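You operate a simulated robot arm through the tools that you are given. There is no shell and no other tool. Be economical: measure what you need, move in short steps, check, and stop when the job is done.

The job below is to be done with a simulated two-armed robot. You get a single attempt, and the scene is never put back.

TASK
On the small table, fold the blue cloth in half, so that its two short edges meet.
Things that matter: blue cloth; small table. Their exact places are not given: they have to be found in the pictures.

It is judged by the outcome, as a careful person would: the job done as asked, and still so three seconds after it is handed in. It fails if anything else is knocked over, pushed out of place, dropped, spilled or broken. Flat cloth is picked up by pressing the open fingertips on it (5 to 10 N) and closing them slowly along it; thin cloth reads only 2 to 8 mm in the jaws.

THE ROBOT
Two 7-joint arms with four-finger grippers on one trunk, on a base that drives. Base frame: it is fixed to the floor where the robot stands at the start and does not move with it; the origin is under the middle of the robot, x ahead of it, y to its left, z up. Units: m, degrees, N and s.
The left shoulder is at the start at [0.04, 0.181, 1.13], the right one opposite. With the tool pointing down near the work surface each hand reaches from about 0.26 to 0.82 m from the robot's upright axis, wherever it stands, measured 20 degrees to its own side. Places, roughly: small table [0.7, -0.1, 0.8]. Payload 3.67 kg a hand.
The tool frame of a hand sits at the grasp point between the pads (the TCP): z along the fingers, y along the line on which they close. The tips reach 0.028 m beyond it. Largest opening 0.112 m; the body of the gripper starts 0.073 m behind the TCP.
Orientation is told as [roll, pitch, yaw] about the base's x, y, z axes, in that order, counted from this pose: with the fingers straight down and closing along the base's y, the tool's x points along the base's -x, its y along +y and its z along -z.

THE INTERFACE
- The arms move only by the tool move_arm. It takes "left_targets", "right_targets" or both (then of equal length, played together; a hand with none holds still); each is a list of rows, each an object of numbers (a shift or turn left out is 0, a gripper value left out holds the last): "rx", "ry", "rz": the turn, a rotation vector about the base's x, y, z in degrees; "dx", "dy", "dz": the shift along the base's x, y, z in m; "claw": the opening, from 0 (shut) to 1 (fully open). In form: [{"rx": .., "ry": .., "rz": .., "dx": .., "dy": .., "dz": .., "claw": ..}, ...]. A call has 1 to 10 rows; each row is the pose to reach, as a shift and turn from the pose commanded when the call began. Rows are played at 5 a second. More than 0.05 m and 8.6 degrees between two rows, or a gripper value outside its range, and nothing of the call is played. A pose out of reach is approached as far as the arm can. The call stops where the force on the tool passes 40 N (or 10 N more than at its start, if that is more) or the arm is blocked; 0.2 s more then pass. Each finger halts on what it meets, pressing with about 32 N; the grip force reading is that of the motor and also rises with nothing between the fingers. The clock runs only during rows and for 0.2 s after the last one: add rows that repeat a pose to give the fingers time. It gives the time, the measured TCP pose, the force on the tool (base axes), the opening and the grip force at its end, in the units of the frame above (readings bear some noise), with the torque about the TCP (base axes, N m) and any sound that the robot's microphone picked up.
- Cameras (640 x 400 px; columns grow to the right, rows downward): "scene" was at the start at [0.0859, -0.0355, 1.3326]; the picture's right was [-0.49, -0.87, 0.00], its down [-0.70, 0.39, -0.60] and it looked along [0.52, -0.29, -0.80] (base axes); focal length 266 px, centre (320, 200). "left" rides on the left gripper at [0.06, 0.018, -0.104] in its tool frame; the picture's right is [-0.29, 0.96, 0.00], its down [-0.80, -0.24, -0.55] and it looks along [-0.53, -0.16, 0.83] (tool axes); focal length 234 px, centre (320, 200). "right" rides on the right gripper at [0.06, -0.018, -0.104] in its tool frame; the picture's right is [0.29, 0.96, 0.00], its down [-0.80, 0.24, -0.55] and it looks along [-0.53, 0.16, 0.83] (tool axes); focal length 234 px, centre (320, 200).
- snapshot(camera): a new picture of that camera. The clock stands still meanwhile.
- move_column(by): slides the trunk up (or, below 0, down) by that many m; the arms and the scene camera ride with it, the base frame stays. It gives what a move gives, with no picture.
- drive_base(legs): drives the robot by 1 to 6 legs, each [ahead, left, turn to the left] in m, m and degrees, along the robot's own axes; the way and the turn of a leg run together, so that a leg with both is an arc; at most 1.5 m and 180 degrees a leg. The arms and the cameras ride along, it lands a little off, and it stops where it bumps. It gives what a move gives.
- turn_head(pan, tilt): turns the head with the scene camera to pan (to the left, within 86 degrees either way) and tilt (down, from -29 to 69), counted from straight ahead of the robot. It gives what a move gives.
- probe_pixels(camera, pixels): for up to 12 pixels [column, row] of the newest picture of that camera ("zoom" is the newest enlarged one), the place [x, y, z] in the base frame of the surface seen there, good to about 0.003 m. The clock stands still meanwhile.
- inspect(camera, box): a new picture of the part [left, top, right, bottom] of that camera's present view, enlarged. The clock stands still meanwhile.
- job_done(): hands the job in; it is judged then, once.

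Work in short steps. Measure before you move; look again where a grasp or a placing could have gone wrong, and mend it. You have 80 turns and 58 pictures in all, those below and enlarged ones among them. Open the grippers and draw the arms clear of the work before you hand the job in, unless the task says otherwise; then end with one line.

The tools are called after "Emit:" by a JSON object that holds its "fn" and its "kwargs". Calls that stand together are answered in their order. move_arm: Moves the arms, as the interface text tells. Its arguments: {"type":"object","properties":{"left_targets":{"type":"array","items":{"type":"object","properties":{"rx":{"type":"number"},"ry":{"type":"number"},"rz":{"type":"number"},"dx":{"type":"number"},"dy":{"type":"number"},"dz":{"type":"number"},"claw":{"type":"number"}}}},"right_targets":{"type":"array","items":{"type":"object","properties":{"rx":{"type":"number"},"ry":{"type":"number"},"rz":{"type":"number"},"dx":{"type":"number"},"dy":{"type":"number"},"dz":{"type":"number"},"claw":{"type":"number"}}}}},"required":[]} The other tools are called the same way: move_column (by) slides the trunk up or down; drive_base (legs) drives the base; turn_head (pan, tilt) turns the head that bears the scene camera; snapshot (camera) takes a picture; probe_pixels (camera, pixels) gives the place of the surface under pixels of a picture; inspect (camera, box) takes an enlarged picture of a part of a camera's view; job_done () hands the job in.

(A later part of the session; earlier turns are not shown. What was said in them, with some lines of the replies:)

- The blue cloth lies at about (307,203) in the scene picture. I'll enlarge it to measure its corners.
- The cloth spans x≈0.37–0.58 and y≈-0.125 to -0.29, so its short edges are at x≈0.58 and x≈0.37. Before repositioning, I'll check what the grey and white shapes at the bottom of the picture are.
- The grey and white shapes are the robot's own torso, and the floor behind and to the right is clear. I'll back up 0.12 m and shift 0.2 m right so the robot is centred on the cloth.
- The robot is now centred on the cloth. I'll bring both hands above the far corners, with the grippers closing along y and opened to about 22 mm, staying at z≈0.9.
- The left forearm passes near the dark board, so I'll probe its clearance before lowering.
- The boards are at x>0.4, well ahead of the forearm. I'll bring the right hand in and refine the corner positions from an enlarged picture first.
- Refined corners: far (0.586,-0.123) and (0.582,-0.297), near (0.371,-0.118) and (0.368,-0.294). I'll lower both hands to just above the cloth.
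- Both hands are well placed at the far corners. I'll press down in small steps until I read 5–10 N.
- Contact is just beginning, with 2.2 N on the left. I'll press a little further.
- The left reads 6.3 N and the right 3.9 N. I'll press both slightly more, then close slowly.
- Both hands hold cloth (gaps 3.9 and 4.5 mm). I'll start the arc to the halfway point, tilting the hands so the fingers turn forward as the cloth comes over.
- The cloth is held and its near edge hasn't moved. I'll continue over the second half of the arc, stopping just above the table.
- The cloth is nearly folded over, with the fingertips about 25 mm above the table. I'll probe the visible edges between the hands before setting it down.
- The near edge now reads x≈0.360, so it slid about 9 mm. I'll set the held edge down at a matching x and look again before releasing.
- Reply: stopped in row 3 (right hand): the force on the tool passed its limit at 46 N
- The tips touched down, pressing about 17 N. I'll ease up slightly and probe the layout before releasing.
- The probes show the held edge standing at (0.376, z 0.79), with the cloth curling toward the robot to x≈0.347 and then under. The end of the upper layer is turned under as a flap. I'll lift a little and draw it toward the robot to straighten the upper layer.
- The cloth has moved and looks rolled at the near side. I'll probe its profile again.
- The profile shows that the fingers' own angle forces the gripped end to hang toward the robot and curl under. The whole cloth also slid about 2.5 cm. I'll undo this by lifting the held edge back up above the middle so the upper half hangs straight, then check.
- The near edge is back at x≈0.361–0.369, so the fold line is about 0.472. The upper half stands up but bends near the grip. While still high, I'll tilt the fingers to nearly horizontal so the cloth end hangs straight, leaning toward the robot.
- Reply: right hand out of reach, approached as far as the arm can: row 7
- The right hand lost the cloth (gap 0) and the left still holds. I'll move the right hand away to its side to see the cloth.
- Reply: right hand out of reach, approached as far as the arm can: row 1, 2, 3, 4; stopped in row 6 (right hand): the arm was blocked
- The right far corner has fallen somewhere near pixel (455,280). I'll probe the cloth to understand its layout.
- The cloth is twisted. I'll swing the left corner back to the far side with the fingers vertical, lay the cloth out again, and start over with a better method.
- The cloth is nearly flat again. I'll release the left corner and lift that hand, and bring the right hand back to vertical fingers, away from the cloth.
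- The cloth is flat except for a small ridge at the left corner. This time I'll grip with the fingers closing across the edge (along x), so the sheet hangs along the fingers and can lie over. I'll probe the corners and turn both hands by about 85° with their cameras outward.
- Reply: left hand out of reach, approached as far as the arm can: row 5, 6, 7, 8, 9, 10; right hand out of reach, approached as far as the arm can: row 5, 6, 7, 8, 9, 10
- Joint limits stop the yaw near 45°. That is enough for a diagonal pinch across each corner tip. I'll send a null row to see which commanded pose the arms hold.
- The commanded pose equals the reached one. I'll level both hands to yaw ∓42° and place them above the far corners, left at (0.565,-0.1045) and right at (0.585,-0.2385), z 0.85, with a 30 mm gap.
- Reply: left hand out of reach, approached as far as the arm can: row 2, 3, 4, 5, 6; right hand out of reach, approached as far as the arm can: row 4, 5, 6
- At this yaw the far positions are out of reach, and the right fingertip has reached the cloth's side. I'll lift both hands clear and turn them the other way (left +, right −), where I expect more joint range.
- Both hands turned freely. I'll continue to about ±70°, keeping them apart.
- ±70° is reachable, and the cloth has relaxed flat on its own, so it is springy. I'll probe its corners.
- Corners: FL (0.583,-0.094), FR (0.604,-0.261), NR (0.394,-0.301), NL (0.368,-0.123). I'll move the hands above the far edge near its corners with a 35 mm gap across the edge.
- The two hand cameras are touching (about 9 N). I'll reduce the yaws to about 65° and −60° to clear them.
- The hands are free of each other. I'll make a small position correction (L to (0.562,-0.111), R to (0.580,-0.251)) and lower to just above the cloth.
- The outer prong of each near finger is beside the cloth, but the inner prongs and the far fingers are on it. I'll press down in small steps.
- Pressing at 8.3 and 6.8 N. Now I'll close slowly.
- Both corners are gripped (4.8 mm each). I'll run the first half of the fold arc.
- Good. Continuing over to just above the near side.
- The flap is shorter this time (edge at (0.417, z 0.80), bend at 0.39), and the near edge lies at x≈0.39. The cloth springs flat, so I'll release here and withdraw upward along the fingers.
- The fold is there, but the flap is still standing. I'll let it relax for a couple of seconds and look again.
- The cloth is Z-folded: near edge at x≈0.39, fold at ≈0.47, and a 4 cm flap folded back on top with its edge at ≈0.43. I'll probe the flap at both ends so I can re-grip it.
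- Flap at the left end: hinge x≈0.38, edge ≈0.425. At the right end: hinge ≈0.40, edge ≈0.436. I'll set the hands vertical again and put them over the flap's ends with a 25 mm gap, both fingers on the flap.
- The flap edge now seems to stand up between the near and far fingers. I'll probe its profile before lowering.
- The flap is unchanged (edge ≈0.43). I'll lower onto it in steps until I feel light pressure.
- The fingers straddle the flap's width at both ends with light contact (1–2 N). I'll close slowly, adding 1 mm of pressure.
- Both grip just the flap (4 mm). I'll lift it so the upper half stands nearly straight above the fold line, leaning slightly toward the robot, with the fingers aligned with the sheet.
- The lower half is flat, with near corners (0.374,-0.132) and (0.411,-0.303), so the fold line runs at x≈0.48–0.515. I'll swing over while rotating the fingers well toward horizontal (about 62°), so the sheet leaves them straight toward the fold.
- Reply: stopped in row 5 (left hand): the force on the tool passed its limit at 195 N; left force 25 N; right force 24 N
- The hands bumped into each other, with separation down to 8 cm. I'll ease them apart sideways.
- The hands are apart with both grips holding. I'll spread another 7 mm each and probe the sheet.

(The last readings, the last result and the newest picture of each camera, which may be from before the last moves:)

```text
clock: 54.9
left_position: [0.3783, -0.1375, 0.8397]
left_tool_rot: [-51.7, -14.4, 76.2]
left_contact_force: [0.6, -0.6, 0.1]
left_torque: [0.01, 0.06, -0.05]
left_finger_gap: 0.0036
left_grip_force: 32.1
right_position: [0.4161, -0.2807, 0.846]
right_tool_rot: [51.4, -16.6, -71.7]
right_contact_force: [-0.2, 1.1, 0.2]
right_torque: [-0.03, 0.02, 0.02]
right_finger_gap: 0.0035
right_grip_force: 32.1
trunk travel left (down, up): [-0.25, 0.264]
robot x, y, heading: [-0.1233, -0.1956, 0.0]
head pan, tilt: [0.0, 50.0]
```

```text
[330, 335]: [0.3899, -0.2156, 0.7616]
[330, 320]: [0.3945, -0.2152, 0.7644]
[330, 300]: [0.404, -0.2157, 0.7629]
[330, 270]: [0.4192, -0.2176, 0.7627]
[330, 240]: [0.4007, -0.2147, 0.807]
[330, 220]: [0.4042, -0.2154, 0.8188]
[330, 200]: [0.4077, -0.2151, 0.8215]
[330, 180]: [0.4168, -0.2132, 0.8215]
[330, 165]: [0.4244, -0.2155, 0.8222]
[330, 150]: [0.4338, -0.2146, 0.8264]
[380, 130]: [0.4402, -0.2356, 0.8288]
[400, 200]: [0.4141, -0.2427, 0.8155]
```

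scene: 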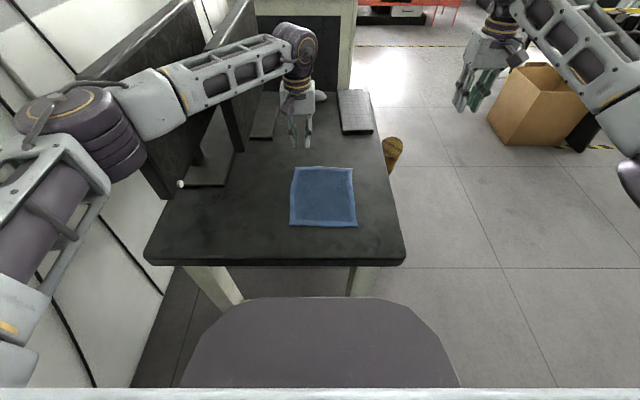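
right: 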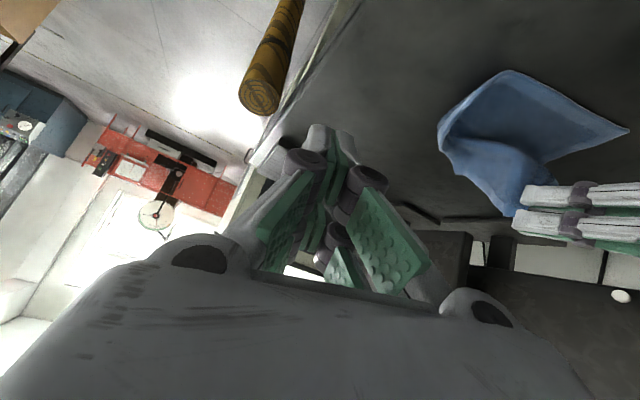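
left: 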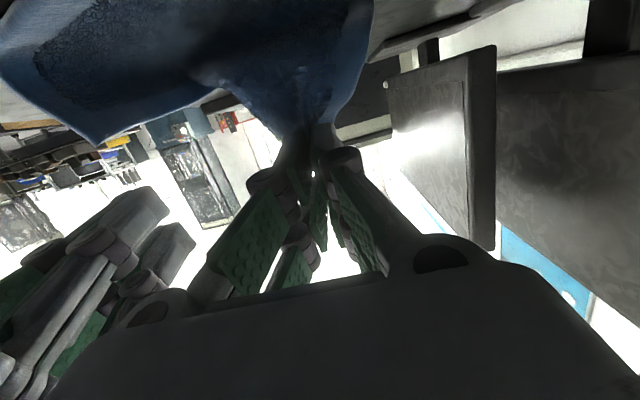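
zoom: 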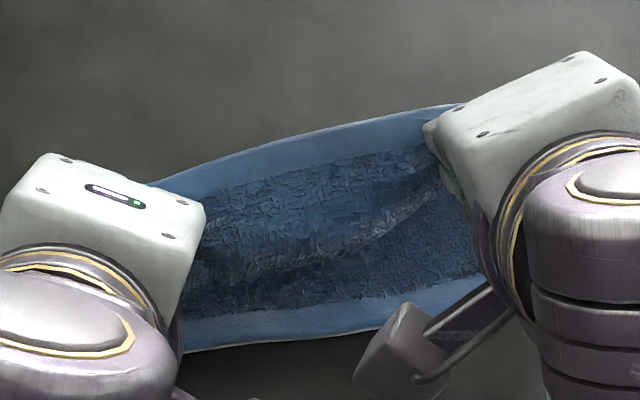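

The bend sits exactly at the fingertips, with about 3 cm of tail beyond the grip: I gripped too far from the true edge. I'll lay the cloth flat again and redo it with the fingers straddling the very edge, so there's no tail.

Emit:
{"fn": "move_arm", "kwargs": {"left_targets": [{"dx": 0.015, "dy": 0.001, "dz": 0.02, "ry": 7.6}, {"dx": 0.04, "dy": 0.004, "dz": 0.03, "ry": 15.2}, {"dx": 0.07, "dy": 0.01, "dz": 0.033, "ry": 22.8}, {"dx": 0.1, "dy": 0.016, "dz": 0.03, "ry": 30.4}, {"dx": 0.13, "dy": 0.021, "dz": 0.018, "ry": 38}, {"dx": 0.155, "dy": 0.025, "dz": -0.002, "ry": 45.6}, {"dx": 0.172, "dy": 0.028, "dz": -0.025, "ry": 53}, {"dx": 0.178, "dy": 0.0295, "dz": -0.042, "ry": 53}], "right_targets": [{"dx": 0.015, "dy": 0.001, "dz": 0.015, "ry": 7.6}, {"dx": 0.04, "dy": 0.005, "dz": 0.024, "ry": 15.2}, {"dx": 0.07, "dy": 0.011, "dz": 0.027, "ry": 22.8}, {"dx": 0.1, "dy": 0.018, "dz": 0.024, "ry": 30.4}, {"dx": 0.128, "dy": 0.023, "dz": 0.012, "ry": 38}, {"dx": 0.15, "dy": 0.028, "dz": -0.008, "ry": 45.6}, {"dx": 0.165, "dy": 0.031, "dz": -0.031, "ry": 53}, {"dx": 0.171, "dy": 0.033, "dz": -0.048, "ry": 53}]}}

Emit:
{"fn": "move_arm", "kwargs": {"left_targets": [{"claw": 0.1}, {"claw": 0.25}, {"dz": 0.03}, {"dz": 0.05}, {"dz": 0.05}, {"dz": 0.05}, {"dz": 0.05}, {"dz": 0.05}], "right_targets": [{"claw": 0.1}, {"claw": 0.25}, {"dz": 0.03}, {"dz": 0.05}, {"dz": 0.05}, {"dz": 0.05}, {"dz": 0.05}, {"dz": 0.05}]}}

Emit:
{"fn": "inspect", "kwargs": {"camera": "scene", "box": [260, 120, 390, 240]}}

```text
clock: 56.7
left_position: [0.5565, -0.1103, 0.798]
left_tool_rot: [-0.8, 2.0, 70.2]
left_contact_force: [-0.6, -0.4, 0.1]
left_torque: [-0.02, -0.06, -0.01]
left_finger_gap: 0.0032
left_grip_force: 32.5
right_position: [0.5845, -0.2474, 0.8]
right_tool_rot: [1.9, 4.0, -65.8]
right_contact_force: [0.2, 0.0, 0.0]
right_torque: [0.01, -0.11, -0.01]
right_finger_gap: 0.0034
right_grip_force: 31.6
trunk travel left (down, up): [-0.25, 0.264]
robot x, y, heading: [-0.12, -0.2063, 0.0]
head pan, tilt: [0.0, 50.0]
```

```text
clock: 58.5
left_position: [0.5577, -0.1072, 0.8473]
left_tool_rot: [-0.8, 2.0, 70.4]
left_contact_force: [0.2, -0.7, 0.4]
left_torque: [-0.03, 0.03, -0.03]
left_finger_gap: 0.0278
left_grip_force: 0.1
right_position: [0.5856, -0.2485, 0.8498]
right_tool_rot: [1.8, 3.7, -65.8]
right_contact_force: [0.2, 0.3, -0.3]
right_torque: [0.01, -0.01, 0.03]
right_finger_gap: 0.0281
right_grip_force: 0.1
trunk travel left (down, up): [-0.25, 0.264]
robot x, y, heading: [-0.1175, -0.1978, 0.1]
head pan, tilt: [0.0, 50.0]
```

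```text
3.33 times, centred on (325, 180) of scene
```

zoom: 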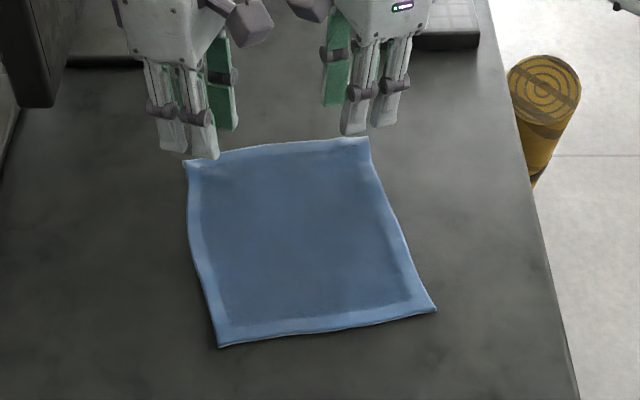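

The cloth is flat again. I'll probe the corners and the far edge.

Emit:
{"fn": "probe_pixels", "kwargs": {"camera": "zoom", "pixels": [[185, 162], [368, 139], [230, 151], [280, 144], [340, 140], [434, 309], [221, 346], [330, 331], [190, 220], [385, 190]]}}

```text
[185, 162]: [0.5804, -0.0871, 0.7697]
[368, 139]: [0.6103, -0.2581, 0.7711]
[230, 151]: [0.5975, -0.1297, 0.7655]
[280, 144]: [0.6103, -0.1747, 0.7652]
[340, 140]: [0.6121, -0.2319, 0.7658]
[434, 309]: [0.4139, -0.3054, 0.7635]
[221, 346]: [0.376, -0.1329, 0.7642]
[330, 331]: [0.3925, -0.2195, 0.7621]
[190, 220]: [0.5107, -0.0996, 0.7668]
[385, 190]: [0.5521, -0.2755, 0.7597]
```

I'll position the grippers so the far finger lands just beyond the edge: left centre (0.578,-0.108) at yaw 72°, right centre (0.601,-0.243) at yaw −46°, gap 30 mm, tips just above the cloth.

Emit:
{"fn": "move_arm", "kwargs": {"left_targets": [{"dx": 0.007, "rz": 0.5, "rx": 0.7, "claw": 0.27}, {"dx": 0.014, "rz": 1, "rx": 1.4, "dz": -0.01}, {"dx": 0.02, "dy": -0.001, "rz": 1.6, "rx": 2.15, "dz": -0.025}, {"dx": 0.02, "dy": -0.001, "rz": 1.6, "rx": 2.15, "dz": -0.038}, {"dx": 0.02, "dy": -0.001, "rz": 1.6, "rx": 2.15, "dz": -0.047}], "right_targets": [{"dx": 0.005, "dy": 0.001, "rz": 7, "rx": -1.4, "claw": 0.27}, {"dx": 0.01, "dy": 0.003, "rz": 14, "rx": -2.8, "dz": -0.01}, {"dx": 0.0154, "dy": 0.0055, "rz": 20, "rx": -4.1, "dz": -0.027}, {"dx": 0.0154, "dy": 0.0055, "rz": 20, "rx": -4.1, "dz": -0.04}, {"dx": 0.0154, "dy": 0.0055, "rz": 20, "rx": -4.1, "dz": -0.05}]}}

Emit:
{"fn": "inspect", "kwargs": {"camera": "scene", "box": [270, 120, 370, 200]}}

```text
clock: 59.7
left_position: [0.577, -0.109, 0.7998]
left_tool_rot: [-0.1, 0.0, 71.8]
left_contact_force: [0.3, -0.7, -0.3]
left_torque: [-0.01, -0.01, -0.03]
left_finger_gap: 0.0303
left_grip_force: 0.0
right_position: [0.6026, -0.2427, 0.7985]
right_tool_rot: [-0.4, 0.5, -45.9]
right_contact_force: [0.3, 0.0, -0.3]
right_torque: [0.0, 0.01, 0.01]
right_finger_gap: 0.0302
right_grip_force: 0.0
trunk travel left (down, up): [-0.25, 0.264]
robot x, y, heading: [-0.1239, -0.2015, -0.1]
head pan, tilt: [0.0, 50.0]
```

```text
5.00 times, centred on (320, 160) of scene
```

zoom: 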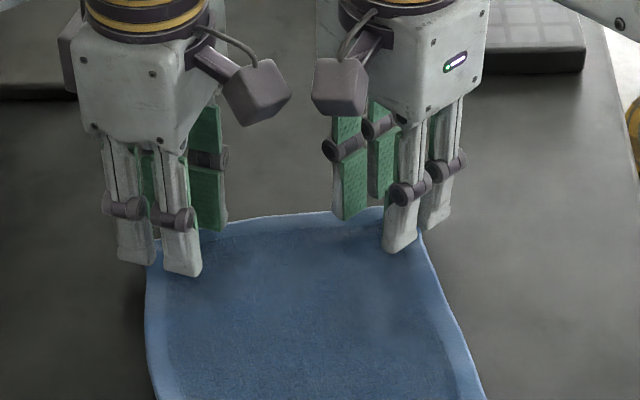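

The placement is as wanted: near fingers on the cloth, far fingers at the edge. I'll press down, then close slowly in a second call.

Emit:
{"fn": "move_arm", "kwargs": {"left_targets": [{"dz": -0.004}, {"dz": -0.007}, {"dz": -0.009}, {"dz": -0.0105}], "right_targets": [{"dz": -0.003}, {"dz": -0.006}, {"dz": -0.008}, {"dz": -0.0095}]}}

```text
clock: 60.7
left_position: [0.5762, -0.1095, 0.7925]
left_tool_rot: [-0.1, 0.0, 71.9]
left_contact_force: [0.6, -0.1, 2.2]
left_torque: [0.02, 0.0, 0.02]
left_finger_gap: 0.0302
left_grip_force: 0.1
right_position: [0.6023, -0.2433, 0.7907]
right_tool_rot: [-0.1, 0.4, -46.0]
right_contact_force: [0.9, -1.8, 9.0]
right_torque: [0.0, 0.08, 0.02]
right_finger_gap: 0.0301
right_grip_force: 0.1
trunk travel left (down, up): [-0.25, 0.264]
robot x, y, heading: [-0.1191, -0.2027, -0.0]
head pan, tilt: [0.0, 50.0]
```

The left reads 2 N and the right 9 N. I'll add 2 mm on the left while closing both slowly.

Emit:
{"fn": "move_arm", "kwargs": {"left_targets": [{"dz": -0.0015}, {"dz": -0.0025, "claw": 0.25}, {"dz": -0.0025, "claw": 0.21}, {"dz": -0.0025, "claw": 0.17}, {"dz": -0.0025, "claw": 0.13}, {"dz": -0.0025, "claw": 0.09}, {"dz": -0.0025, "claw": 0.05}, {"dz": -0.0025, "claw": 0.02}, {"dz": -0.0025, "claw": 0}, {"dz": -0.0025, "claw": 0}], "right_targets": [{}, {"claw": 0.25}, {"claw": 0.21}, {"claw": 0.17}, {"claw": 0.13}, {"claw": 0.09}, {"claw": 0.05}, {"claw": 0.02}, {"claw": 0}, {"claw": 0}]}}

Emit:
{"fn": "inspect", "kwargs": {"camera": "scene", "box": [270, 120, 370, 200]}}

```text
clock: 62.9
left_position: [0.5758, -0.1099, 0.7891]
left_tool_rot: [-0.2, -0.1, 71.9]
left_contact_force: [0.7, -6.6, 9.7]
left_torque: [-0.26, 0.02, 0.05]
left_finger_gap: 0.0043
left_grip_force: 32.0
right_position: [0.6006, -0.2422, 0.7899]
right_tool_rot: [-0.2, 0.4, -45.9]
right_contact_force: [0.2, 7.1, 9.0]
right_torque: [0.28, 0.01, -0.01]
right_finger_gap: 0.0047
right_grip_force: 32.4
trunk travel left (down, up): [-0.25, 0.264]
robot x, y, heading: [-0.1188, -0.1992, 0.1]
head pan, tilt: [0.0, 50.0]
```

```text
5.00 times, centred on (320, 160) of scene
```

zoom: 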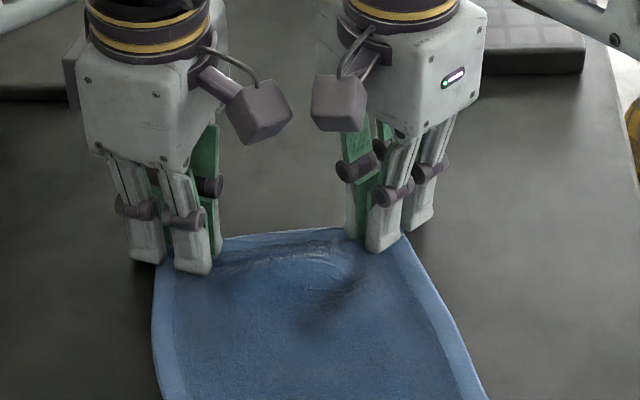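

Both grips are right at the edge (4.3 and 4.7 mm). I'll run the whole arc taut, in the cloth's own direction, down to about 30 mm above the table.

Emit:
{"fn": "move_arm", "kwargs": {"left_targets": [{"dx": -0.0076, "dy": -0.0012, "dz": 0.0314, "ry": -4}, {"dx": -0.0259, "dy": -0.0047, "dz": 0.0588, "ry": -9}, {"dx": -0.0527, "dy": -0.0101, "dz": 0.0789, "ry": -14}, {"dx": -0.085, "dy": -0.0167, "dz": 0.0891, "ry": -19}, {"dx": -0.1192, "dy": -0.0237, "dz": 0.0882, "ry": -24}, {"dx": -0.1518, "dy": -0.0303, "dz": 0.0759, "ry": -30}, {"dx": -0.1791, "dy": -0.0357, "dz": 0.0535, "ry": -37}, {"dx": -0.1972, "dy": -0.0392, "dz": 0.03, "ry": -43}], "right_targets": [{"dx": -0.0076, "dy": -0.0012, "dz": 0.0314, "ry": -4}, {"dx": -0.0259, "dy": -0.0047, "dz": 0.0588, "ry": -9}, {"dx": -0.0527, "dy": -0.0101, "dz": 0.0789, "ry": -14}, {"dx": -0.085, "dy": -0.0167, "dz": 0.0891, "ry": -19}, {"dx": -0.1192, "dy": -0.0237, "dz": 0.0882, "ry": -24}, {"dx": -0.1518, "dy": -0.0303, "dz": 0.0759, "ry": -30}, {"dx": -0.1791, "dy": -0.0357, "dz": 0.0535, "ry": -37}, {"dx": -0.1972, "dy": -0.0392, "dz": 0.03, "ry": -43}]}}

Emit:
{"fn": "inspect", "kwargs": {"camera": "scene", "box": [280, 165, 370, 235]}}

```text
clock: 64.7
left_position: [0.3801, -0.1494, 0.8186]
left_tool_rot: [-41.8, -12.2, 76.5]
left_contact_force: [0.3, -3.9, -0.1]
left_torque: [-0.08, 0.06, 0.0]
left_finger_gap: 0.0042
left_grip_force: 32.5
right_position: [0.4034, -0.2801, 0.8191]
right_tool_rot: [33.5, -27.9, -54.4]
right_contact_force: [0.0, 3.5, -0.4]
right_torque: [0.09, 0.06, 0.02]
right_finger_gap: 0.0037
right_grip_force: 32.5
trunk travel left (down, up): [-0.25, 0.264]
robot x, y, heading: [-0.1236, -0.201, 0.3]
head pan, tilt: [0.0, 50.0]
```

```text
5.71 times, centred on (325, 200) of scene
```

zoom: 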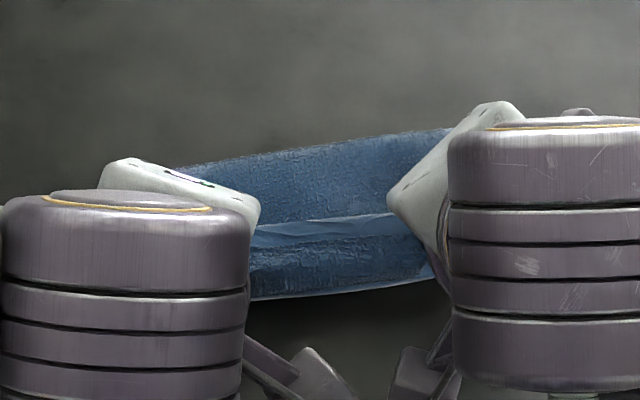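

Emit:
{"fn": "probe_pixels", "kwargs": {"camera": "zoom", "pixels": [[320, 293], [320, 285], [320, 275], [320, 262], [320, 250], [320, 243], [320, 232], [320, 224], [320, 215], [320, 190], [320, 160], [320, 150]]}}

```text
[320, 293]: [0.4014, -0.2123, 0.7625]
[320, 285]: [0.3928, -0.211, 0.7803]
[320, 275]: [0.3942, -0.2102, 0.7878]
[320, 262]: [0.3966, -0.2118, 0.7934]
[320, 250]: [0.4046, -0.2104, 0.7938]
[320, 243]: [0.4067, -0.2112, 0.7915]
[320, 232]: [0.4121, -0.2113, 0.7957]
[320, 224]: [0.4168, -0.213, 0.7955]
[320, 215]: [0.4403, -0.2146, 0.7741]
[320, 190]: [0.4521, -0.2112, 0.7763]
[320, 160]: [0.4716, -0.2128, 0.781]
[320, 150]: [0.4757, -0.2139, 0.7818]
```

The held edge is at (0.417, z 0.796), with the sheet bulging toward the robot only to 0.393. There's slack in the upper layer, so I'll pull the edge toward the robot about 4 cm, low, to straighten it.

Emit:
{"fn": "move_arm", "kwargs": {"left_targets": [{"dx": -0.015, "dy": -0.003, "dz": 0.0, "ry": -2}, {"dx": -0.03, "dy": -0.006, "dz": -0.004, "ry": -4}, {"dx": -0.042, "dy": -0.009, "dz": -0.008, "ry": -5}], "right_targets": [{"dx": -0.015, "dy": -0.003, "dz": 0.0, "ry": -2}, {"dx": -0.03, "dy": -0.006, "dz": -0.004, "ry": -4}, {"dx": -0.042, "dy": -0.009, "dz": -0.008, "ry": -5}]}}

Emit:
{"fn": "inspect", "kwargs": {"camera": "scene", "box": [280, 170, 370, 240]}}

Emit:
{"fn": "probe_pixels", "kwargs": {"camera": "zoom", "pixels": [[320, 330], [320, 315], [320, 300], [320, 285], [320, 270], [320, 255], [320, 240], [320, 225], [320, 210], [320, 190], [320, 170], [320, 155]]}}

```text
clock: 65.5
left_position: [0.338, -0.1581, 0.8094]
left_tool_rot: [-46.7, -13.4, 77.7]
left_contact_force: [1.1, -4.9, -0.3]
left_torque: [-0.09, 0.03, -0.09]
left_finger_gap: 0.0045
left_grip_force: 31.9
right_position: [0.3599, -0.2916, 0.8102]
right_tool_rot: [38.1, -30.8, -56.7]
right_contact_force: [-0.5, 4.6, 0.6]
right_torque: [0.12, 0.04, 0.08]
right_finger_gap: 0.0036
right_grip_force: 31.5
trunk travel left (down, up): [-0.25, 0.264]
robot x, y, heading: [-0.1187, -0.1973, 0.2]
head pan, tilt: [0.0, 50.0]
```

```text
5.71 times, centred on (325, 205) of scene
```

zoom: 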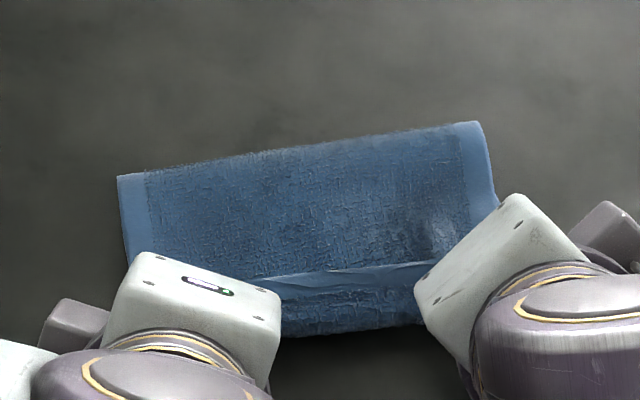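

```text
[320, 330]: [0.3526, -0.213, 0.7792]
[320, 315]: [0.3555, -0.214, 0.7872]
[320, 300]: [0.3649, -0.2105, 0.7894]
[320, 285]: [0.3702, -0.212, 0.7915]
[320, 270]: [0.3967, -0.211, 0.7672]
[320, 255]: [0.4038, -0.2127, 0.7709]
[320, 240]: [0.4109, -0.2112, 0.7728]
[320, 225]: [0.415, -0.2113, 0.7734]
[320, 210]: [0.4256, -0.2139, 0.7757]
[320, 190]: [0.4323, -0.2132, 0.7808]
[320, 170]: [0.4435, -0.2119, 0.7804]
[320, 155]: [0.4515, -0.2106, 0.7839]
```

A flap of about 2.5 cm remains (bend 0.352, edge 0.372). I'll release, lift out, set the fingers vertical and closed, and then use them as posts behind the flap edge to push it open.

Emit:
{"fn": "move_arm", "kwargs": {"left_targets": [{"claw": 0.15}, {"claw": 0.3}, {"dx": -0.008, "dz": 0.015}, {"dx": -0.01, "dz": 0.04, "ry": 8}, {"dx": 0.01, "dz": 0.06, "ry": 16}, {"dx": 0.03, "dz": 0.07, "ry": 24, "claw": 0.1}, {"dx": 0.05, "dz": 0.07, "ry": 32, "claw": 0}, {"dx": 0.065, "dz": 0.07, "ry": 40}, {"dx": 0.08, "dz": 0.07, "ry": 48}], "right_targets": [{"claw": 0.15}, {"claw": 0.3}, {"dx": -0.008, "dz": 0.015}, {"dx": -0.01, "dz": 0.04, "ry": 8}, {"dx": 0.01, "dz": 0.06, "ry": 16}, {"dx": 0.03, "dz": 0.07, "ry": 24, "claw": 0.1}, {"dx": 0.05, "dz": 0.07, "ry": 32, "claw": 0}, {"dx": 0.065, "dz": 0.07, "ry": 40}, {"dx": 0.08, "dz": 0.07, "ry": 48}]}}

Emit:
{"fn": "inspect", "kwargs": {"camera": "scene", "box": [280, 165, 370, 235]}}

```text
clock: 67.5
left_position: [0.4183, -0.1574, 0.8791]
left_tool_rot: [0.1, 0.0, 71.8]
left_contact_force: [-0.2, 0.0, -0.1]
left_torque: [-0.02, 0.06, 0.03]
left_finger_gap: 0.0001
left_grip_force: 31.9
right_position: [0.4447, -0.2891, 0.8815]
right_tool_rot: [-0.5, 0.6, -45.9]
right_contact_force: [-0.6, -0.4, 0.1]
right_torque: [0.02, 0.03, 0.01]
right_finger_gap: 0.0001
right_grip_force: 31.4
trunk travel left (down, up): [-0.25, 0.264]
robot x, y, heading: [-0.1178, -0.195, 0.0]
head pan, tilt: [0.0, 50.0]
```

```text
5.71 times, centred on (325, 200) of scene
```

zoom: 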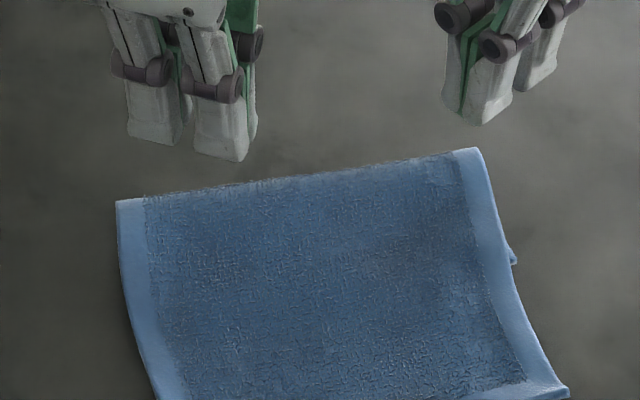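

The flap sprang open and the upper layer now lies flat. I'll look at the whole cloth.

Emit:
{"fn": "inspect", "kwargs": {"camera": "scene", "box": [275, 180, 385, 260]}}

```text
5.00 times, centred on (330, 220) of scene
```

zoom: 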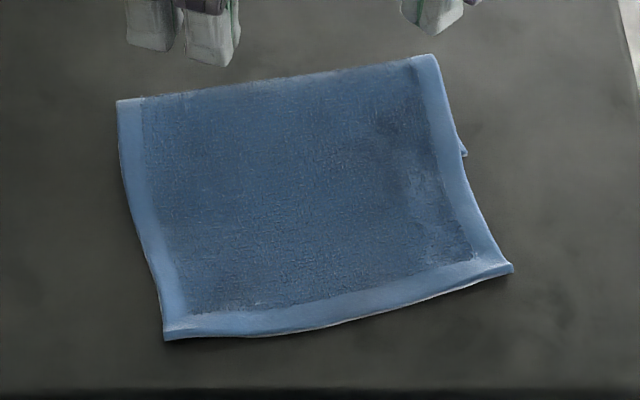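

Emit:
{"fn": "probe_pixels", "kwargs": {"camera": "zoom", "pixels": [[118, 102], [430, 57], [270, 82], [165, 337], [511, 268], [330, 323], [464, 153], [458, 145], [300, 200], [300, 150], [300, 110], [400, 250]]}}

```text
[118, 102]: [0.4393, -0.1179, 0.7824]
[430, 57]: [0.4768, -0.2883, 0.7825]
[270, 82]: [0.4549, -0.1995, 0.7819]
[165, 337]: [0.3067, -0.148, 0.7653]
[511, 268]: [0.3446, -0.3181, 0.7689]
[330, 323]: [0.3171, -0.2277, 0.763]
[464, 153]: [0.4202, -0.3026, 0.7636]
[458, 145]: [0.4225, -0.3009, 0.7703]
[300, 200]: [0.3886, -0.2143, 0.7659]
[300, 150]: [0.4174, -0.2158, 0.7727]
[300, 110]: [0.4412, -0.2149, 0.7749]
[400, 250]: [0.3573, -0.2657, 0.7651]
```

The upper layer is flat but about 7 cm too long: its edge runs (0.307,-0.148)–(0.345,-0.318), and the lower near corner is at (0.420,-0.303). I'll grip this edge from above with fingers closing along y, which keeps the sheet flat, and shift it forward. First I turn and place the hands.

Emit:
{"fn": "move_arm", "kwargs": {"left_targets": [{"dx": -0.011, "rz": -8}, {"dx": -0.022, "rz": -16}, {"dx": -0.034, "rz": -24, "claw": 0.05}, {"dx": -0.045, "rz": -32, "claw": 0.18}, {"dx": -0.056, "dy": -0.002, "rz": -40, "dz": -0.01}, {"dx": -0.067, "dy": -0.004, "rz": -48, "dz": -0.02}, {"dx": -0.078, "dy": -0.006, "rz": -56, "dz": -0.03}, {"dx": -0.09, "dy": -0.008, "rz": -64, "dz": -0.04}, {"dx": -0.101, "dy": -0.01, "rz": -71.8, "dz": -0.049}], "right_targets": [{"dx": -0.011, "rz": 5}, {"dx": -0.022, "rz": 10}, {"dx": -0.033, "rz": 15, "claw": 0.05}, {"dx": -0.044, "rz": 20, "claw": 0.18}, {"dx": -0.055, "dy": -0.001, "rz": 25, "dz": -0.01}, {"dx": -0.066, "dy": -0.002, "rz": 30, "dz": -0.02}, {"dx": -0.077, "dy": -0.004, "rz": 35, "dz": -0.03}, {"dx": -0.088, "dy": -0.006, "rz": 41, "dz": -0.04}, {"dx": -0.098, "dy": -0.007, "rz": 45.9, "dz": -0.0515}]}}

```text
clock: 69.5
left_position: [0.3167, -0.1675, 0.8308]
left_tool_rot: [0.0, -0.2, -0.1]
left_contact_force: [0.0, -0.6, -0.3]
left_torque: [-0.01, -0.01, 0.0]
left_finger_gap: 0.0201
left_grip_force: 0.0
right_position: [0.3429, -0.2966, 0.83]
right_tool_rot: [-0.3, 0.6, 0.1]
right_contact_force: [-0.1, 0.2, 0.0]
right_torque: [0.05, 0.0, -0.01]
right_finger_gap: 0.02
right_grip_force: 0.0
trunk travel left (down, up): [-0.25, 0.264]
robot x, y, heading: [-0.1213, -0.1985, -0.0]
head pan, tilt: [0.0, 50.0]
```

Placed well. I'll lower onto the edge and start pressing.

Emit:
{"fn": "move_arm", "kwargs": {"left_targets": [{"dz": -0.015}, {"dz": -0.028}, {"dz": -0.036}, {"dz": -0.039}, {"dz": -0.041}], "right_targets": [{"dx": 0.003, "dz": -0.015}, {"dx": 0.003, "dz": -0.027}, {"dx": 0.003, "dz": -0.035}, {"dx": 0.003, "dz": -0.038}, {"dx": 0.003, "dz": -0.04}]}}

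```text
clock: 70.7
left_position: [0.3185, -0.1666, 0.7906]
left_tool_rot: [-0.2, -0.2, 0.2]
left_contact_force: [0.3, 0.8, 5.5]
left_torque: [0.04, -0.07, 0.03]
left_finger_gap: 0.0201
left_grip_force: 0.0
right_position: [0.3474, -0.2964, 0.7918]
right_tool_rot: [-0.3, 0.4, 0.0]
right_contact_force: [0.0, 0.9, 4.6]
right_torque: [0.06, -0.03, 0.02]
right_finger_gap: 0.0203
right_grip_force: 0.1
trunk travel left (down, up): [-0.25, 0.264]
robot x, y, heading: [-0.1202, -0.1966, 0.1]
head pan, tilt: [0.0, 50.0]
```

Pressing at about 5 N each. I'll add 1 mm and close slowly.

Emit:
{"fn": "move_arm", "kwargs": {"left_targets": [{"dz": -0.001}, {"dz": -0.001, "claw": 0.15}, {"dz": -0.001, "claw": 0.12}, {"dz": -0.001, "claw": 0.09}, {"dz": -0.001, "claw": 0.06}, {"dz": -0.001, "claw": 0.03}, {"dz": -0.001, "claw": 0}, {"dz": -0.001, "claw": 0}, {"dz": -0.001, "claw": 0}], "right_targets": [{"dz": -0.0015}, {"dz": -0.0015, "claw": 0.15}, {"dz": -0.0015, "claw": 0.12}, {"dz": -0.0015, "claw": 0.09}, {"dz": -0.0015, "claw": 0.06}, {"dz": -0.0015, "claw": 0.03}, {"dz": -0.0015, "claw": 0}, {"dz": -0.0015, "claw": 0}, {"dz": -0.0015, "claw": 0}]}}

```text
clock: 72.7
left_position: [0.3159, -0.1662, 0.7902]
left_tool_rot: [-0.1, -0.3, 0.1]
left_contact_force: [0.6, -3.2, 9.6]
left_torque: [-0.08, -0.04, -0.01]
left_finger_gap: 0.0036
left_grip_force: 31.9
right_position: [0.3465, -0.2974, 0.7894]
right_tool_rot: [-0.4, 0.6, 0.0]
right_contact_force: [0.2, 3.7, 12.2]
right_torque: [0.13, -0.15, 0.0]
right_finger_gap: 0.0037
right_grip_force: 32.2
trunk travel left (down, up): [-0.25, 0.264]
robot x, y, heading: [-0.1184, -0.2009, 0.0]
head pan, tilt: [0.0, 50.0]
```

Gripped (3.6 mm). I'll lift slightly and carry the edge 7.5 cm forward along the cloth's direction, ending just above the lower near edge.

Emit:
{"fn": "move_arm", "kwargs": {"left_targets": [{"dz": 0.015}, {"dx": 0.015, "dy": 0.003, "dz": 0.03}, {"dx": 0.035, "dy": 0.008, "dz": 0.035}, {"dx": 0.055, "dy": 0.012, "dz": 0.03}, {"dx": 0.073, "dy": 0.016, "dz": 0.018}, {"dx": 0.073, "dy": 0.016, "dz": 0.009}], "right_targets": [{"dz": 0.015}, {"dx": 0.015, "dy": 0.003, "dz": 0.03}, {"dx": 0.035, "dy": 0.008, "dz": 0.035}, {"dx": 0.055, "dy": 0.012, "dz": 0.03}, {"dx": 0.073, "dy": 0.016, "dz": 0.018}, {"dx": 0.073, "dy": 0.016, "dz": 0.009}]}}

Emit:
{"fn": "inspect", "kwargs": {"camera": "scene", "box": [275, 150, 385, 240]}}

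```text
clock: 74.1
left_position: [0.3894, -0.1525, 0.8005]
left_tool_rot: [-0.2, -0.2, 0.0]
left_contact_force: [1.2, -2.5, 2.3]
left_torque: [-0.07, -0.06, 0.02]
left_finger_gap: 0.0031
left_grip_force: 31.9
right_position: [0.421, -0.2798, 0.797]
right_tool_rot: [-0.2, 0.3, -0.1]
right_contact_force: [-0.3, 3.7, 5.8]
right_torque: [0.11, -0.1, 0.04]
right_finger_gap: 0.003
right_grip_force: 32.6
trunk travel left (down, up): [-0.25, 0.264]
robot x, y, heading: [-0.119, -0.2018, 0.2]
head pan, tilt: [0.0, 50.0]
```

```text
4.44 times, centred on (330, 195) of scene
```

zoom: 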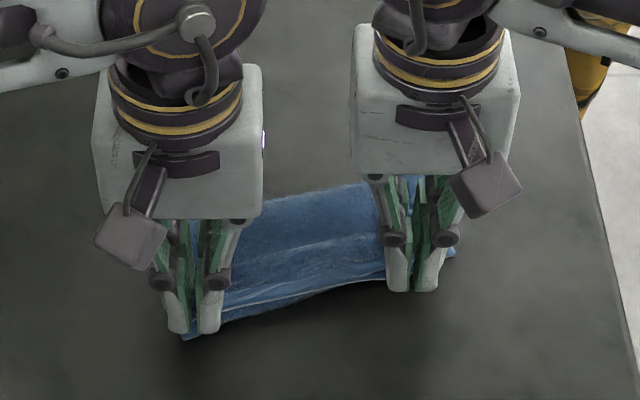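

Emit:
{"fn": "probe_pixels", "kwargs": {"camera": "zoom", "pixels": [[300, 298], [300, 290], [300, 275], [300, 255], [300, 235], [300, 210], [300, 197], [370, 183], [455, 252], [190, 337], [345, 282], [250, 310]]}}

```text
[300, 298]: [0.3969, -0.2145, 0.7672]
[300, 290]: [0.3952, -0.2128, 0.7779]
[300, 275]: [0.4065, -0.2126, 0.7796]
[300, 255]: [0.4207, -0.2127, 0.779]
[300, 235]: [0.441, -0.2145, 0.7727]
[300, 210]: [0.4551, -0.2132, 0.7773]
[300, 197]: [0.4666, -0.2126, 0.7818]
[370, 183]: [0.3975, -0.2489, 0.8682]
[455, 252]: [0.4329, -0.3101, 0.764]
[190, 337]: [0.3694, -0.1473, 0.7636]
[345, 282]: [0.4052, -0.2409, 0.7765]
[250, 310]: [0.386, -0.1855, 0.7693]
```

The edge is back over the near side (mid 0.396) with the fold at ≈0.47. I'll release, lift clear and look.

Emit:
{"fn": "move_arm", "kwargs": {"left_targets": [{"claw": 0.1}, {"claw": 0.25}, {"dz": 0.03}, {"dz": 0.07}, {"dz": 0.11}, {"dz": 0.13, "dy": 0.04}, {"dz": 0.14, "dy": 0.08}, {"dz": 0.14, "dx": -0.02, "dy": 0.1}], "right_targets": [{"claw": 0.1}, {"claw": 0.25}, {"dz": 0.03}, {"dz": 0.07}, {"dz": 0.11}, {"dz": 0.13, "dy": -0.04}, {"dz": 0.14, "dy": -0.08}, {"dz": 0.14, "dx": -0.02, "dy": -0.1}]}}

Emit:
{"fn": "inspect", "kwargs": {"camera": "scene", "box": [275, 160, 375, 240]}}

```text
clock: 75.9
left_position: [0.3679, -0.0514, 0.9399]
left_tool_rot: [-0.1, -0.2, 0.0]
left_contact_force: [-0.4, 0.9, -0.5]
left_torque: [0.04, -0.02, 0.0]
left_finger_gap: 0.028
left_grip_force: 0.0
right_position: [0.3993, -0.3821, 0.9385]
right_tool_rot: [-0.3, 0.4, 0.1]
right_contact_force: [0.2, 1.0, 1.4]
right_torque: [-0.01, -0.05, 0.01]
right_finger_gap: 0.0279
right_grip_force: 0.0
trunk travel left (down, up): [-0.25, 0.264]
robot x, y, heading: [-0.1208, -0.1968, 0.3]
head pan, tilt: [0.0, 50.0]
```

```text
5.00 times, centred on (325, 200) of scene
```

zoom: 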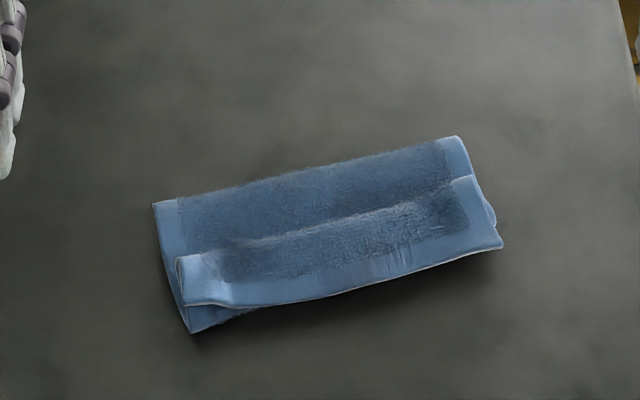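

The upper layer has a pleat (crest from (180,258) to (460,180)), with the edge lying forward. I'll re-grip that edge from above, raise it tall so the pleat pulls out and the fold rolls to the middle, then lay it down. First, the edge positions.

Emit:
{"fn": "probe_pixels", "kwargs": {"camera": "zoom", "pixels": [[187, 303], [230, 303], [255, 303], [330, 292], [440, 261], [470, 254], [499, 245], [192, 331], [154, 205], [455, 138], [180, 260], [493, 218]]}}

```text
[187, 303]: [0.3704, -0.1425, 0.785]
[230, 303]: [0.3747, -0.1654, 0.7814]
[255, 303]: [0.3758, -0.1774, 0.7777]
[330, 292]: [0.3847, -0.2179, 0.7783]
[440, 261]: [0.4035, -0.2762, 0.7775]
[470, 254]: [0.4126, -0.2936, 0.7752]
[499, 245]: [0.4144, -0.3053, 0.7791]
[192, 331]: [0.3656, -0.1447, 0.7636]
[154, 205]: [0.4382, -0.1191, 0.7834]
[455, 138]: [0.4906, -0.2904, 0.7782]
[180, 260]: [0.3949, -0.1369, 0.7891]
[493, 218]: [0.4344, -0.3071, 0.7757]
```

I'll move the hands over the upper edge (L (0.381,-0.158), R (0.415,-0.286)) and lower to light contact.

Emit:
{"fn": "move_arm", "kwargs": {"left_targets": [{"dx": 0.004, "dy": -0.025, "dz": -0.01, "claw": 0.18}, {"dx": 0.008, "dy": -0.055, "dz": -0.03}, {"dx": 0.012, "dy": -0.085, "dz": -0.055}, {"dx": 0.013, "dy": -0.1066, "dz": -0.085}, {"dx": 0.013, "dy": -0.1066, "dz": -0.115}, {"dx": 0.013, "dy": -0.1066, "dz": -0.13}, {"dx": 0.013, "dy": -0.1066, "dz": -0.138}, {"dx": 0.013, "dy": -0.1066, "dz": -0.141}], "right_targets": [{"dx": 0.004, "dy": 0.022, "dz": -0.01, "claw": 0.18}, {"dx": 0.009, "dy": 0.048, "dz": -0.03}, {"dx": 0.013, "dy": 0.075, "dz": -0.055}, {"dx": 0.0157, "dy": 0.096, "dz": -0.085}, {"dx": 0.0157, "dy": 0.096, "dz": -0.115}, {"dx": 0.0157, "dy": 0.096, "dz": -0.13}, {"dx": 0.0157, "dy": 0.096, "dz": -0.137}, {"dx": 0.0157, "dy": 0.096, "dz": -0.14}]}}

```text
clock: 77.7
left_position: [0.3824, -0.1589, 0.7989]
left_tool_rot: [-0.2, -0.1, 0.2]
left_contact_force: [-0.1, 1.3, 6.5]
left_torque: [-0.02, -0.11, 0.01]
left_finger_gap: 0.0195
left_grip_force: 0.1
right_position: [0.4167, -0.284, 0.7975]
right_tool_rot: [-0.3, 0.3, 0.0]
right_contact_force: [0.4, 2.0, 9.4]
right_torque: [0.09, -0.19, 0.05]
right_finger_gap: 0.0195
right_grip_force: 0.0
trunk travel left (down, up): [-0.25, 0.264]
robot x, y, heading: [-0.1208, -0.2026, 0.0]
head pan, tilt: [0.0, 50.0]
```

Light contact on both. I'll close on the top layer, then raise the edge to stand tall above the intended fold line.

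Emit:
{"fn": "move_arm", "kwargs": {"left_targets": [{"claw": 0.15}, {"claw": 0.12}, {"claw": 0.09}, {"claw": 0.06}, {"claw": 0.03}, {"claw": 0}, {"claw": 0}, {"claw": 0}], "right_targets": [{"dz": 0.001, "claw": 0.15}, {"dz": 0.001, "claw": 0.12}, {"dz": 0.001, "claw": 0.09}, {"dz": 0.001, "claw": 0.06}, {"dz": 0.001, "claw": 0.03}, {"dz": 0.001, "claw": 0}, {"dz": 0.001, "claw": 0}, {"dz": 0.001, "claw": 0}]}}

Emit:
{"fn": "move_arm", "kwargs": {"left_targets": [{"dz": 0.025}, {"dx": 0.01, "dy": 0.004, "dz": 0.05}, {"dx": 0.03, "dy": 0.012, "dz": 0.07}, {"dx": 0.055, "dy": 0.022, "dz": 0.085}, {"dx": 0.075, "dy": 0.03, "dz": 0.09}, {"dx": 0.09, "dy": 0.036, "dz": 0.09}], "right_targets": [{"dz": 0.025}, {"dx": 0.012, "dy": 0.004, "dz": 0.05}, {"dx": 0.036, "dy": 0.012, "dz": 0.07}, {"dx": 0.065, "dy": 0.021, "dz": 0.085}, {"dx": 0.088, "dy": 0.029, "dz": 0.09}, {"dx": 0.106, "dy": 0.0345, "dz": 0.09}]}}

Emit:
{"fn": "inspect", "kwargs": {"camera": "scene", "box": [265, 130, 385, 240]}}

```text
clock: 79.5
left_position: [0.3831, -0.1587, 0.7985]
left_tool_rot: [-0.2, 0.0, 0.1]
left_contact_force: [0.1, -2.1, 3.8]
left_torque: [-0.05, -0.07, -0.03]
left_finger_gap: 0.0036
left_grip_force: 32.3
right_position: [0.4157, -0.2848, 0.7984]
right_tool_rot: [-0.3, 0.3, 0.0]
right_contact_force: [-1.4, 3.7, 4.8]
right_torque: [0.07, -0.04, 0.08]
right_finger_gap: 0.0038
right_grip_force: 32.2
trunk travel left (down, up): [-0.25, 0.264]
robot x, y, heading: [-0.1202, -0.198, -0.0]
head pan, tilt: [0.0, 50.0]
```

```text
clock: 80.9
left_position: [0.4751, -0.1222, 0.8873]
left_tool_rot: [-0.1, 0.0, -0.1]
left_contact_force: [2.6, -7.5, -1.0]
left_torque: [-0.17, -0.11, -0.1]
left_finger_gap: 0.0039
left_grip_force: 31.2
right_position: [0.5219, -0.2505, 0.8874]
right_tool_rot: [-0.3, 0.5, 0.1]
right_contact_force: [-2.6, 7.2, 0.1]
right_torque: [0.14, 0.09, 0.09]
right_finger_gap: 0.0036
right_grip_force: 32.5
trunk travel left (down, up): [-0.25, 0.264]
robot x, y, heading: [-0.1185, -0.1964, 0.0]
head pan, tilt: [0.0, 50.0]
```

```text
3.64 times, centred on (325, 185) of scene
```

zoom: 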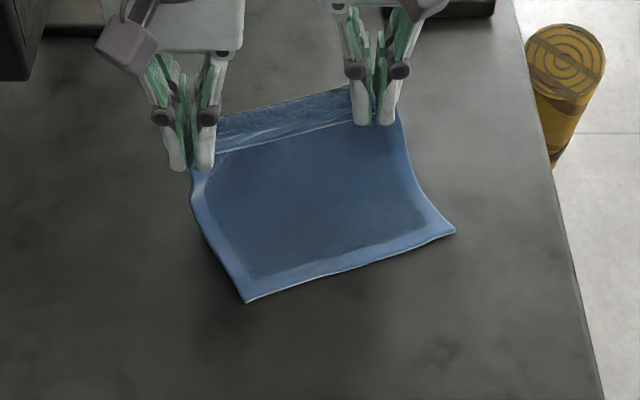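

The lower half is flat and the sheet stands, curving forward at the top as hoped. I'll probe the near corners for the landing target.

Emit:
{"fn": "probe_pixels", "kwargs": {"camera": "zoom", "pixels": [[247, 301], [454, 232], [350, 268], [300, 200], [300, 170], [300, 150], [300, 142], [300, 125], [285, 104], [340, 90], [195, 195]]}}

```text
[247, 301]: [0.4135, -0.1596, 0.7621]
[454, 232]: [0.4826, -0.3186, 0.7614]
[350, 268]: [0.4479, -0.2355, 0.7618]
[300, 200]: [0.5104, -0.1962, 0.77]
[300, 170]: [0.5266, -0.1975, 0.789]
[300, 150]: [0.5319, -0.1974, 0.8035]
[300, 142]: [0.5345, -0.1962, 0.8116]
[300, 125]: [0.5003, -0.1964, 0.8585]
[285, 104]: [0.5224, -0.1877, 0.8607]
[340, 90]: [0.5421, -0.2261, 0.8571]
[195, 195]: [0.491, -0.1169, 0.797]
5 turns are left
```

Near corners are now (0.414,-0.160) and (0.483,-0.319). I'll lay the edge down onto them along a taut arc, release, and withdraw, then look.

Emit:
{"fn": "move_arm", "kwargs": {"left_targets": [{"dx": -0.012, "dy": -0.013, "dz": -0.01}, {"dx": -0.024, "dy": -0.0265, "dz": -0.022}, {"dx": -0.033, "dy": -0.036, "dz": -0.037}, {"dx": -0.041, "dy": -0.045, "dz": -0.053}, {"dx": -0.046, "dy": -0.051, "dz": -0.067}, {"dx": -0.048, "dy": -0.053, "dz": -0.079}, {"dx": -0.048, "dy": -0.053, "dz": -0.086}], "right_targets": [{"dx": -0.0105, "dy": -0.012, "dz": -0.01}, {"dx": -0.021, "dy": -0.024, "dz": -0.022}, {"dx": -0.029, "dy": -0.033, "dz": -0.037}, {"dx": -0.036, "dy": -0.041, "dz": -0.053}, {"dx": -0.0405, "dy": -0.046, "dz": -0.067}, {"dx": -0.042, "dy": -0.0475, "dz": -0.079}, {"dx": -0.042, "dy": -0.0475, "dz": -0.086}]}}

Emit:
{"fn": "move_arm", "kwargs": {"left_targets": [{"claw": 0.08}, {"claw": 0.2}, {"claw": 0.25}, {"dz": 0.03}, {"dz": 0.07}, {"dz": 0.11}, {"dz": 0.13, "dy": 0.04}, {"dz": 0.14, "dy": 0.08}, {"dz": 0.14, "dx": -0.02, "dy": 0.11}], "right_targets": [{"claw": 0.08}, {"claw": 0.2}, {"claw": 0.25}, {"dz": 0.03}, {"dz": 0.07}, {"dz": 0.11}, {"dz": 0.13, "dy": -0.04}, {"dz": 0.14, "dy": -0.08}, {"dz": 0.14, "dx": -0.02, "dy": -0.11}]}}

Emit:
{"fn": "inspect", "kwargs": {"camera": "scene", "box": [275, 140, 375, 220]}}

```text
clock: 82.5
left_position: [0.4253, -0.1752, 0.8022]
left_tool_rot: [-0.1, -0.1, 0.2]
left_contact_force: [2.5, -5.1, 0.7]
left_torque: [-0.1, -0.05, 0.03]
left_finger_gap: 0.0036
left_grip_force: 32.3
right_position: [0.4799, -0.2988, 0.8027]
right_tool_rot: [-0.3, 0.4, 0.0]
right_contact_force: [-2.1, 4.2, 0.5]
right_torque: [0.11, 0.05, 0.07]
right_finger_gap: 0.0037
right_grip_force: 32.4
trunk travel left (down, up): [-0.25, 0.264]
robot x, y, heading: [-0.1182, -0.1998, 0.2]
head pan, tilt: [0.0, 50.0]
```

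```text
clock: 84.5
left_position: [0.403, -0.0653, 0.9421]
left_tool_rot: [-0.2, -0.2, 0.1]
left_contact_force: [0.2, -0.5, 0.3]
left_torque: [0.0, -0.04, 0.02]
left_finger_gap: 0.0279
left_grip_force: 0.1
right_position: [0.4577, -0.4092, 0.9433]
right_tool_rot: [-0.3, 0.4, 0.1]
right_contact_force: [-1.3, 0.7, 0.7]
right_torque: [-0.01, -0.02, 0.03]
right_finger_gap: 0.0279
right_grip_force: 0.1
trunk travel left (down, up): [-0.25, 0.264]
robot x, y, heading: [-0.1234, -0.1984, 0.2]
head pan, tilt: [0.0, 50.0]
```

```text
5.00 times, centred on (325, 180) of scene
4 turns are left
```

zoom: 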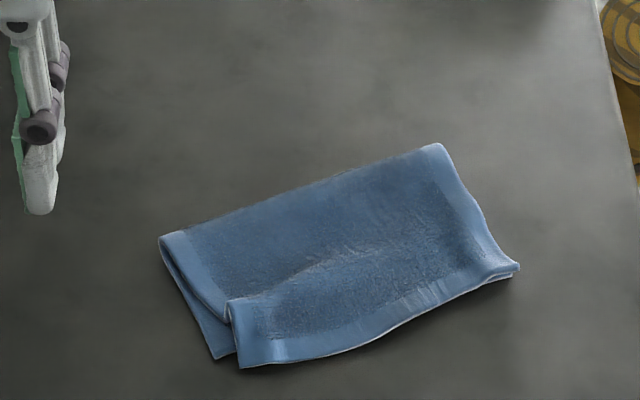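

That's a clean half fold with the edges nearly meeting. I'll let it settle and measure the corner mismatch.

Emit:
{"fn": "probe_pixels", "kwargs": {"camera": "zoom", "pixels": [[217, 357], [242, 365], [517, 268], [512, 278], [162, 238], [440, 146], [230, 302], [370, 342], [340, 250]]}}

Emit:
{"fn": "move_arm", "kwargs": {"left_targets": [{}, {}, {}, {}, {}, {}, {}, {}, {}, {}]}}

Emit:
{"fn": "inspect", "kwargs": {"camera": "scene", "box": [275, 140, 375, 220]}}

```text
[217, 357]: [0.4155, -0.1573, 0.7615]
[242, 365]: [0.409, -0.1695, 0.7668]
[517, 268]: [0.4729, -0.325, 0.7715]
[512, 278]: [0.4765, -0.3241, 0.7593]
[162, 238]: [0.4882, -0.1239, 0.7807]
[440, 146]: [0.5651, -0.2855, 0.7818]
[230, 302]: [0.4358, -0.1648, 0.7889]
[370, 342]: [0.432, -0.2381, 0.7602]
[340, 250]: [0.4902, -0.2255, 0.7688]
```

```text
clock: 86.7
left_position: [0.4049, -0.0654, 0.9407]
left_tool_rot: [-0.1, -0.1, 0.1]
left_contact_force: [0.8, -1.0, 0.2]
left_torque: [0.0, -0.01, -0.03]
left_finger_gap: 0.0279
left_grip_force: 0.0
right_position: [0.4601, -0.4101, 0.9408]
right_tool_rot: [-0.3, 0.5, 0.1]
right_contact_force: [0.2, 0.3, 0.1]
right_torque: [0.01, 0.01, -0.02]
right_finger_gap: 0.0279
right_grip_force: 0.0
trunk travel left (down, up): [-0.25, 0.264]
robot x, y, heading: [-0.1203, -0.2016, 0.4]
head pan, tilt: [0.0, 50.0]
```

```text
5.00 times, centred on (325, 180) of scene
3 turns are left
```

zoom: 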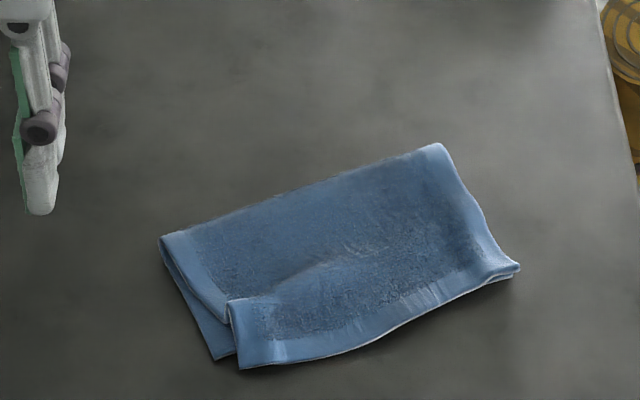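

The short edges meet within about 0.5 cm on the right and 1.4 cm on the left. The cloth is stable, the grippers are open, and the arms are clear, so I'll hand it in.

Emit:
{"fn": "job_done", "kwargs": {}}

```text
The job is handed in.
```

The blue cloth is folded in half on the small table, with its short edges meeting to about 0.5 cm at the right corner and 1.4 cm at the left; a slight ripple remains in the top layer, and the cloth ended up turned a little from where it started.
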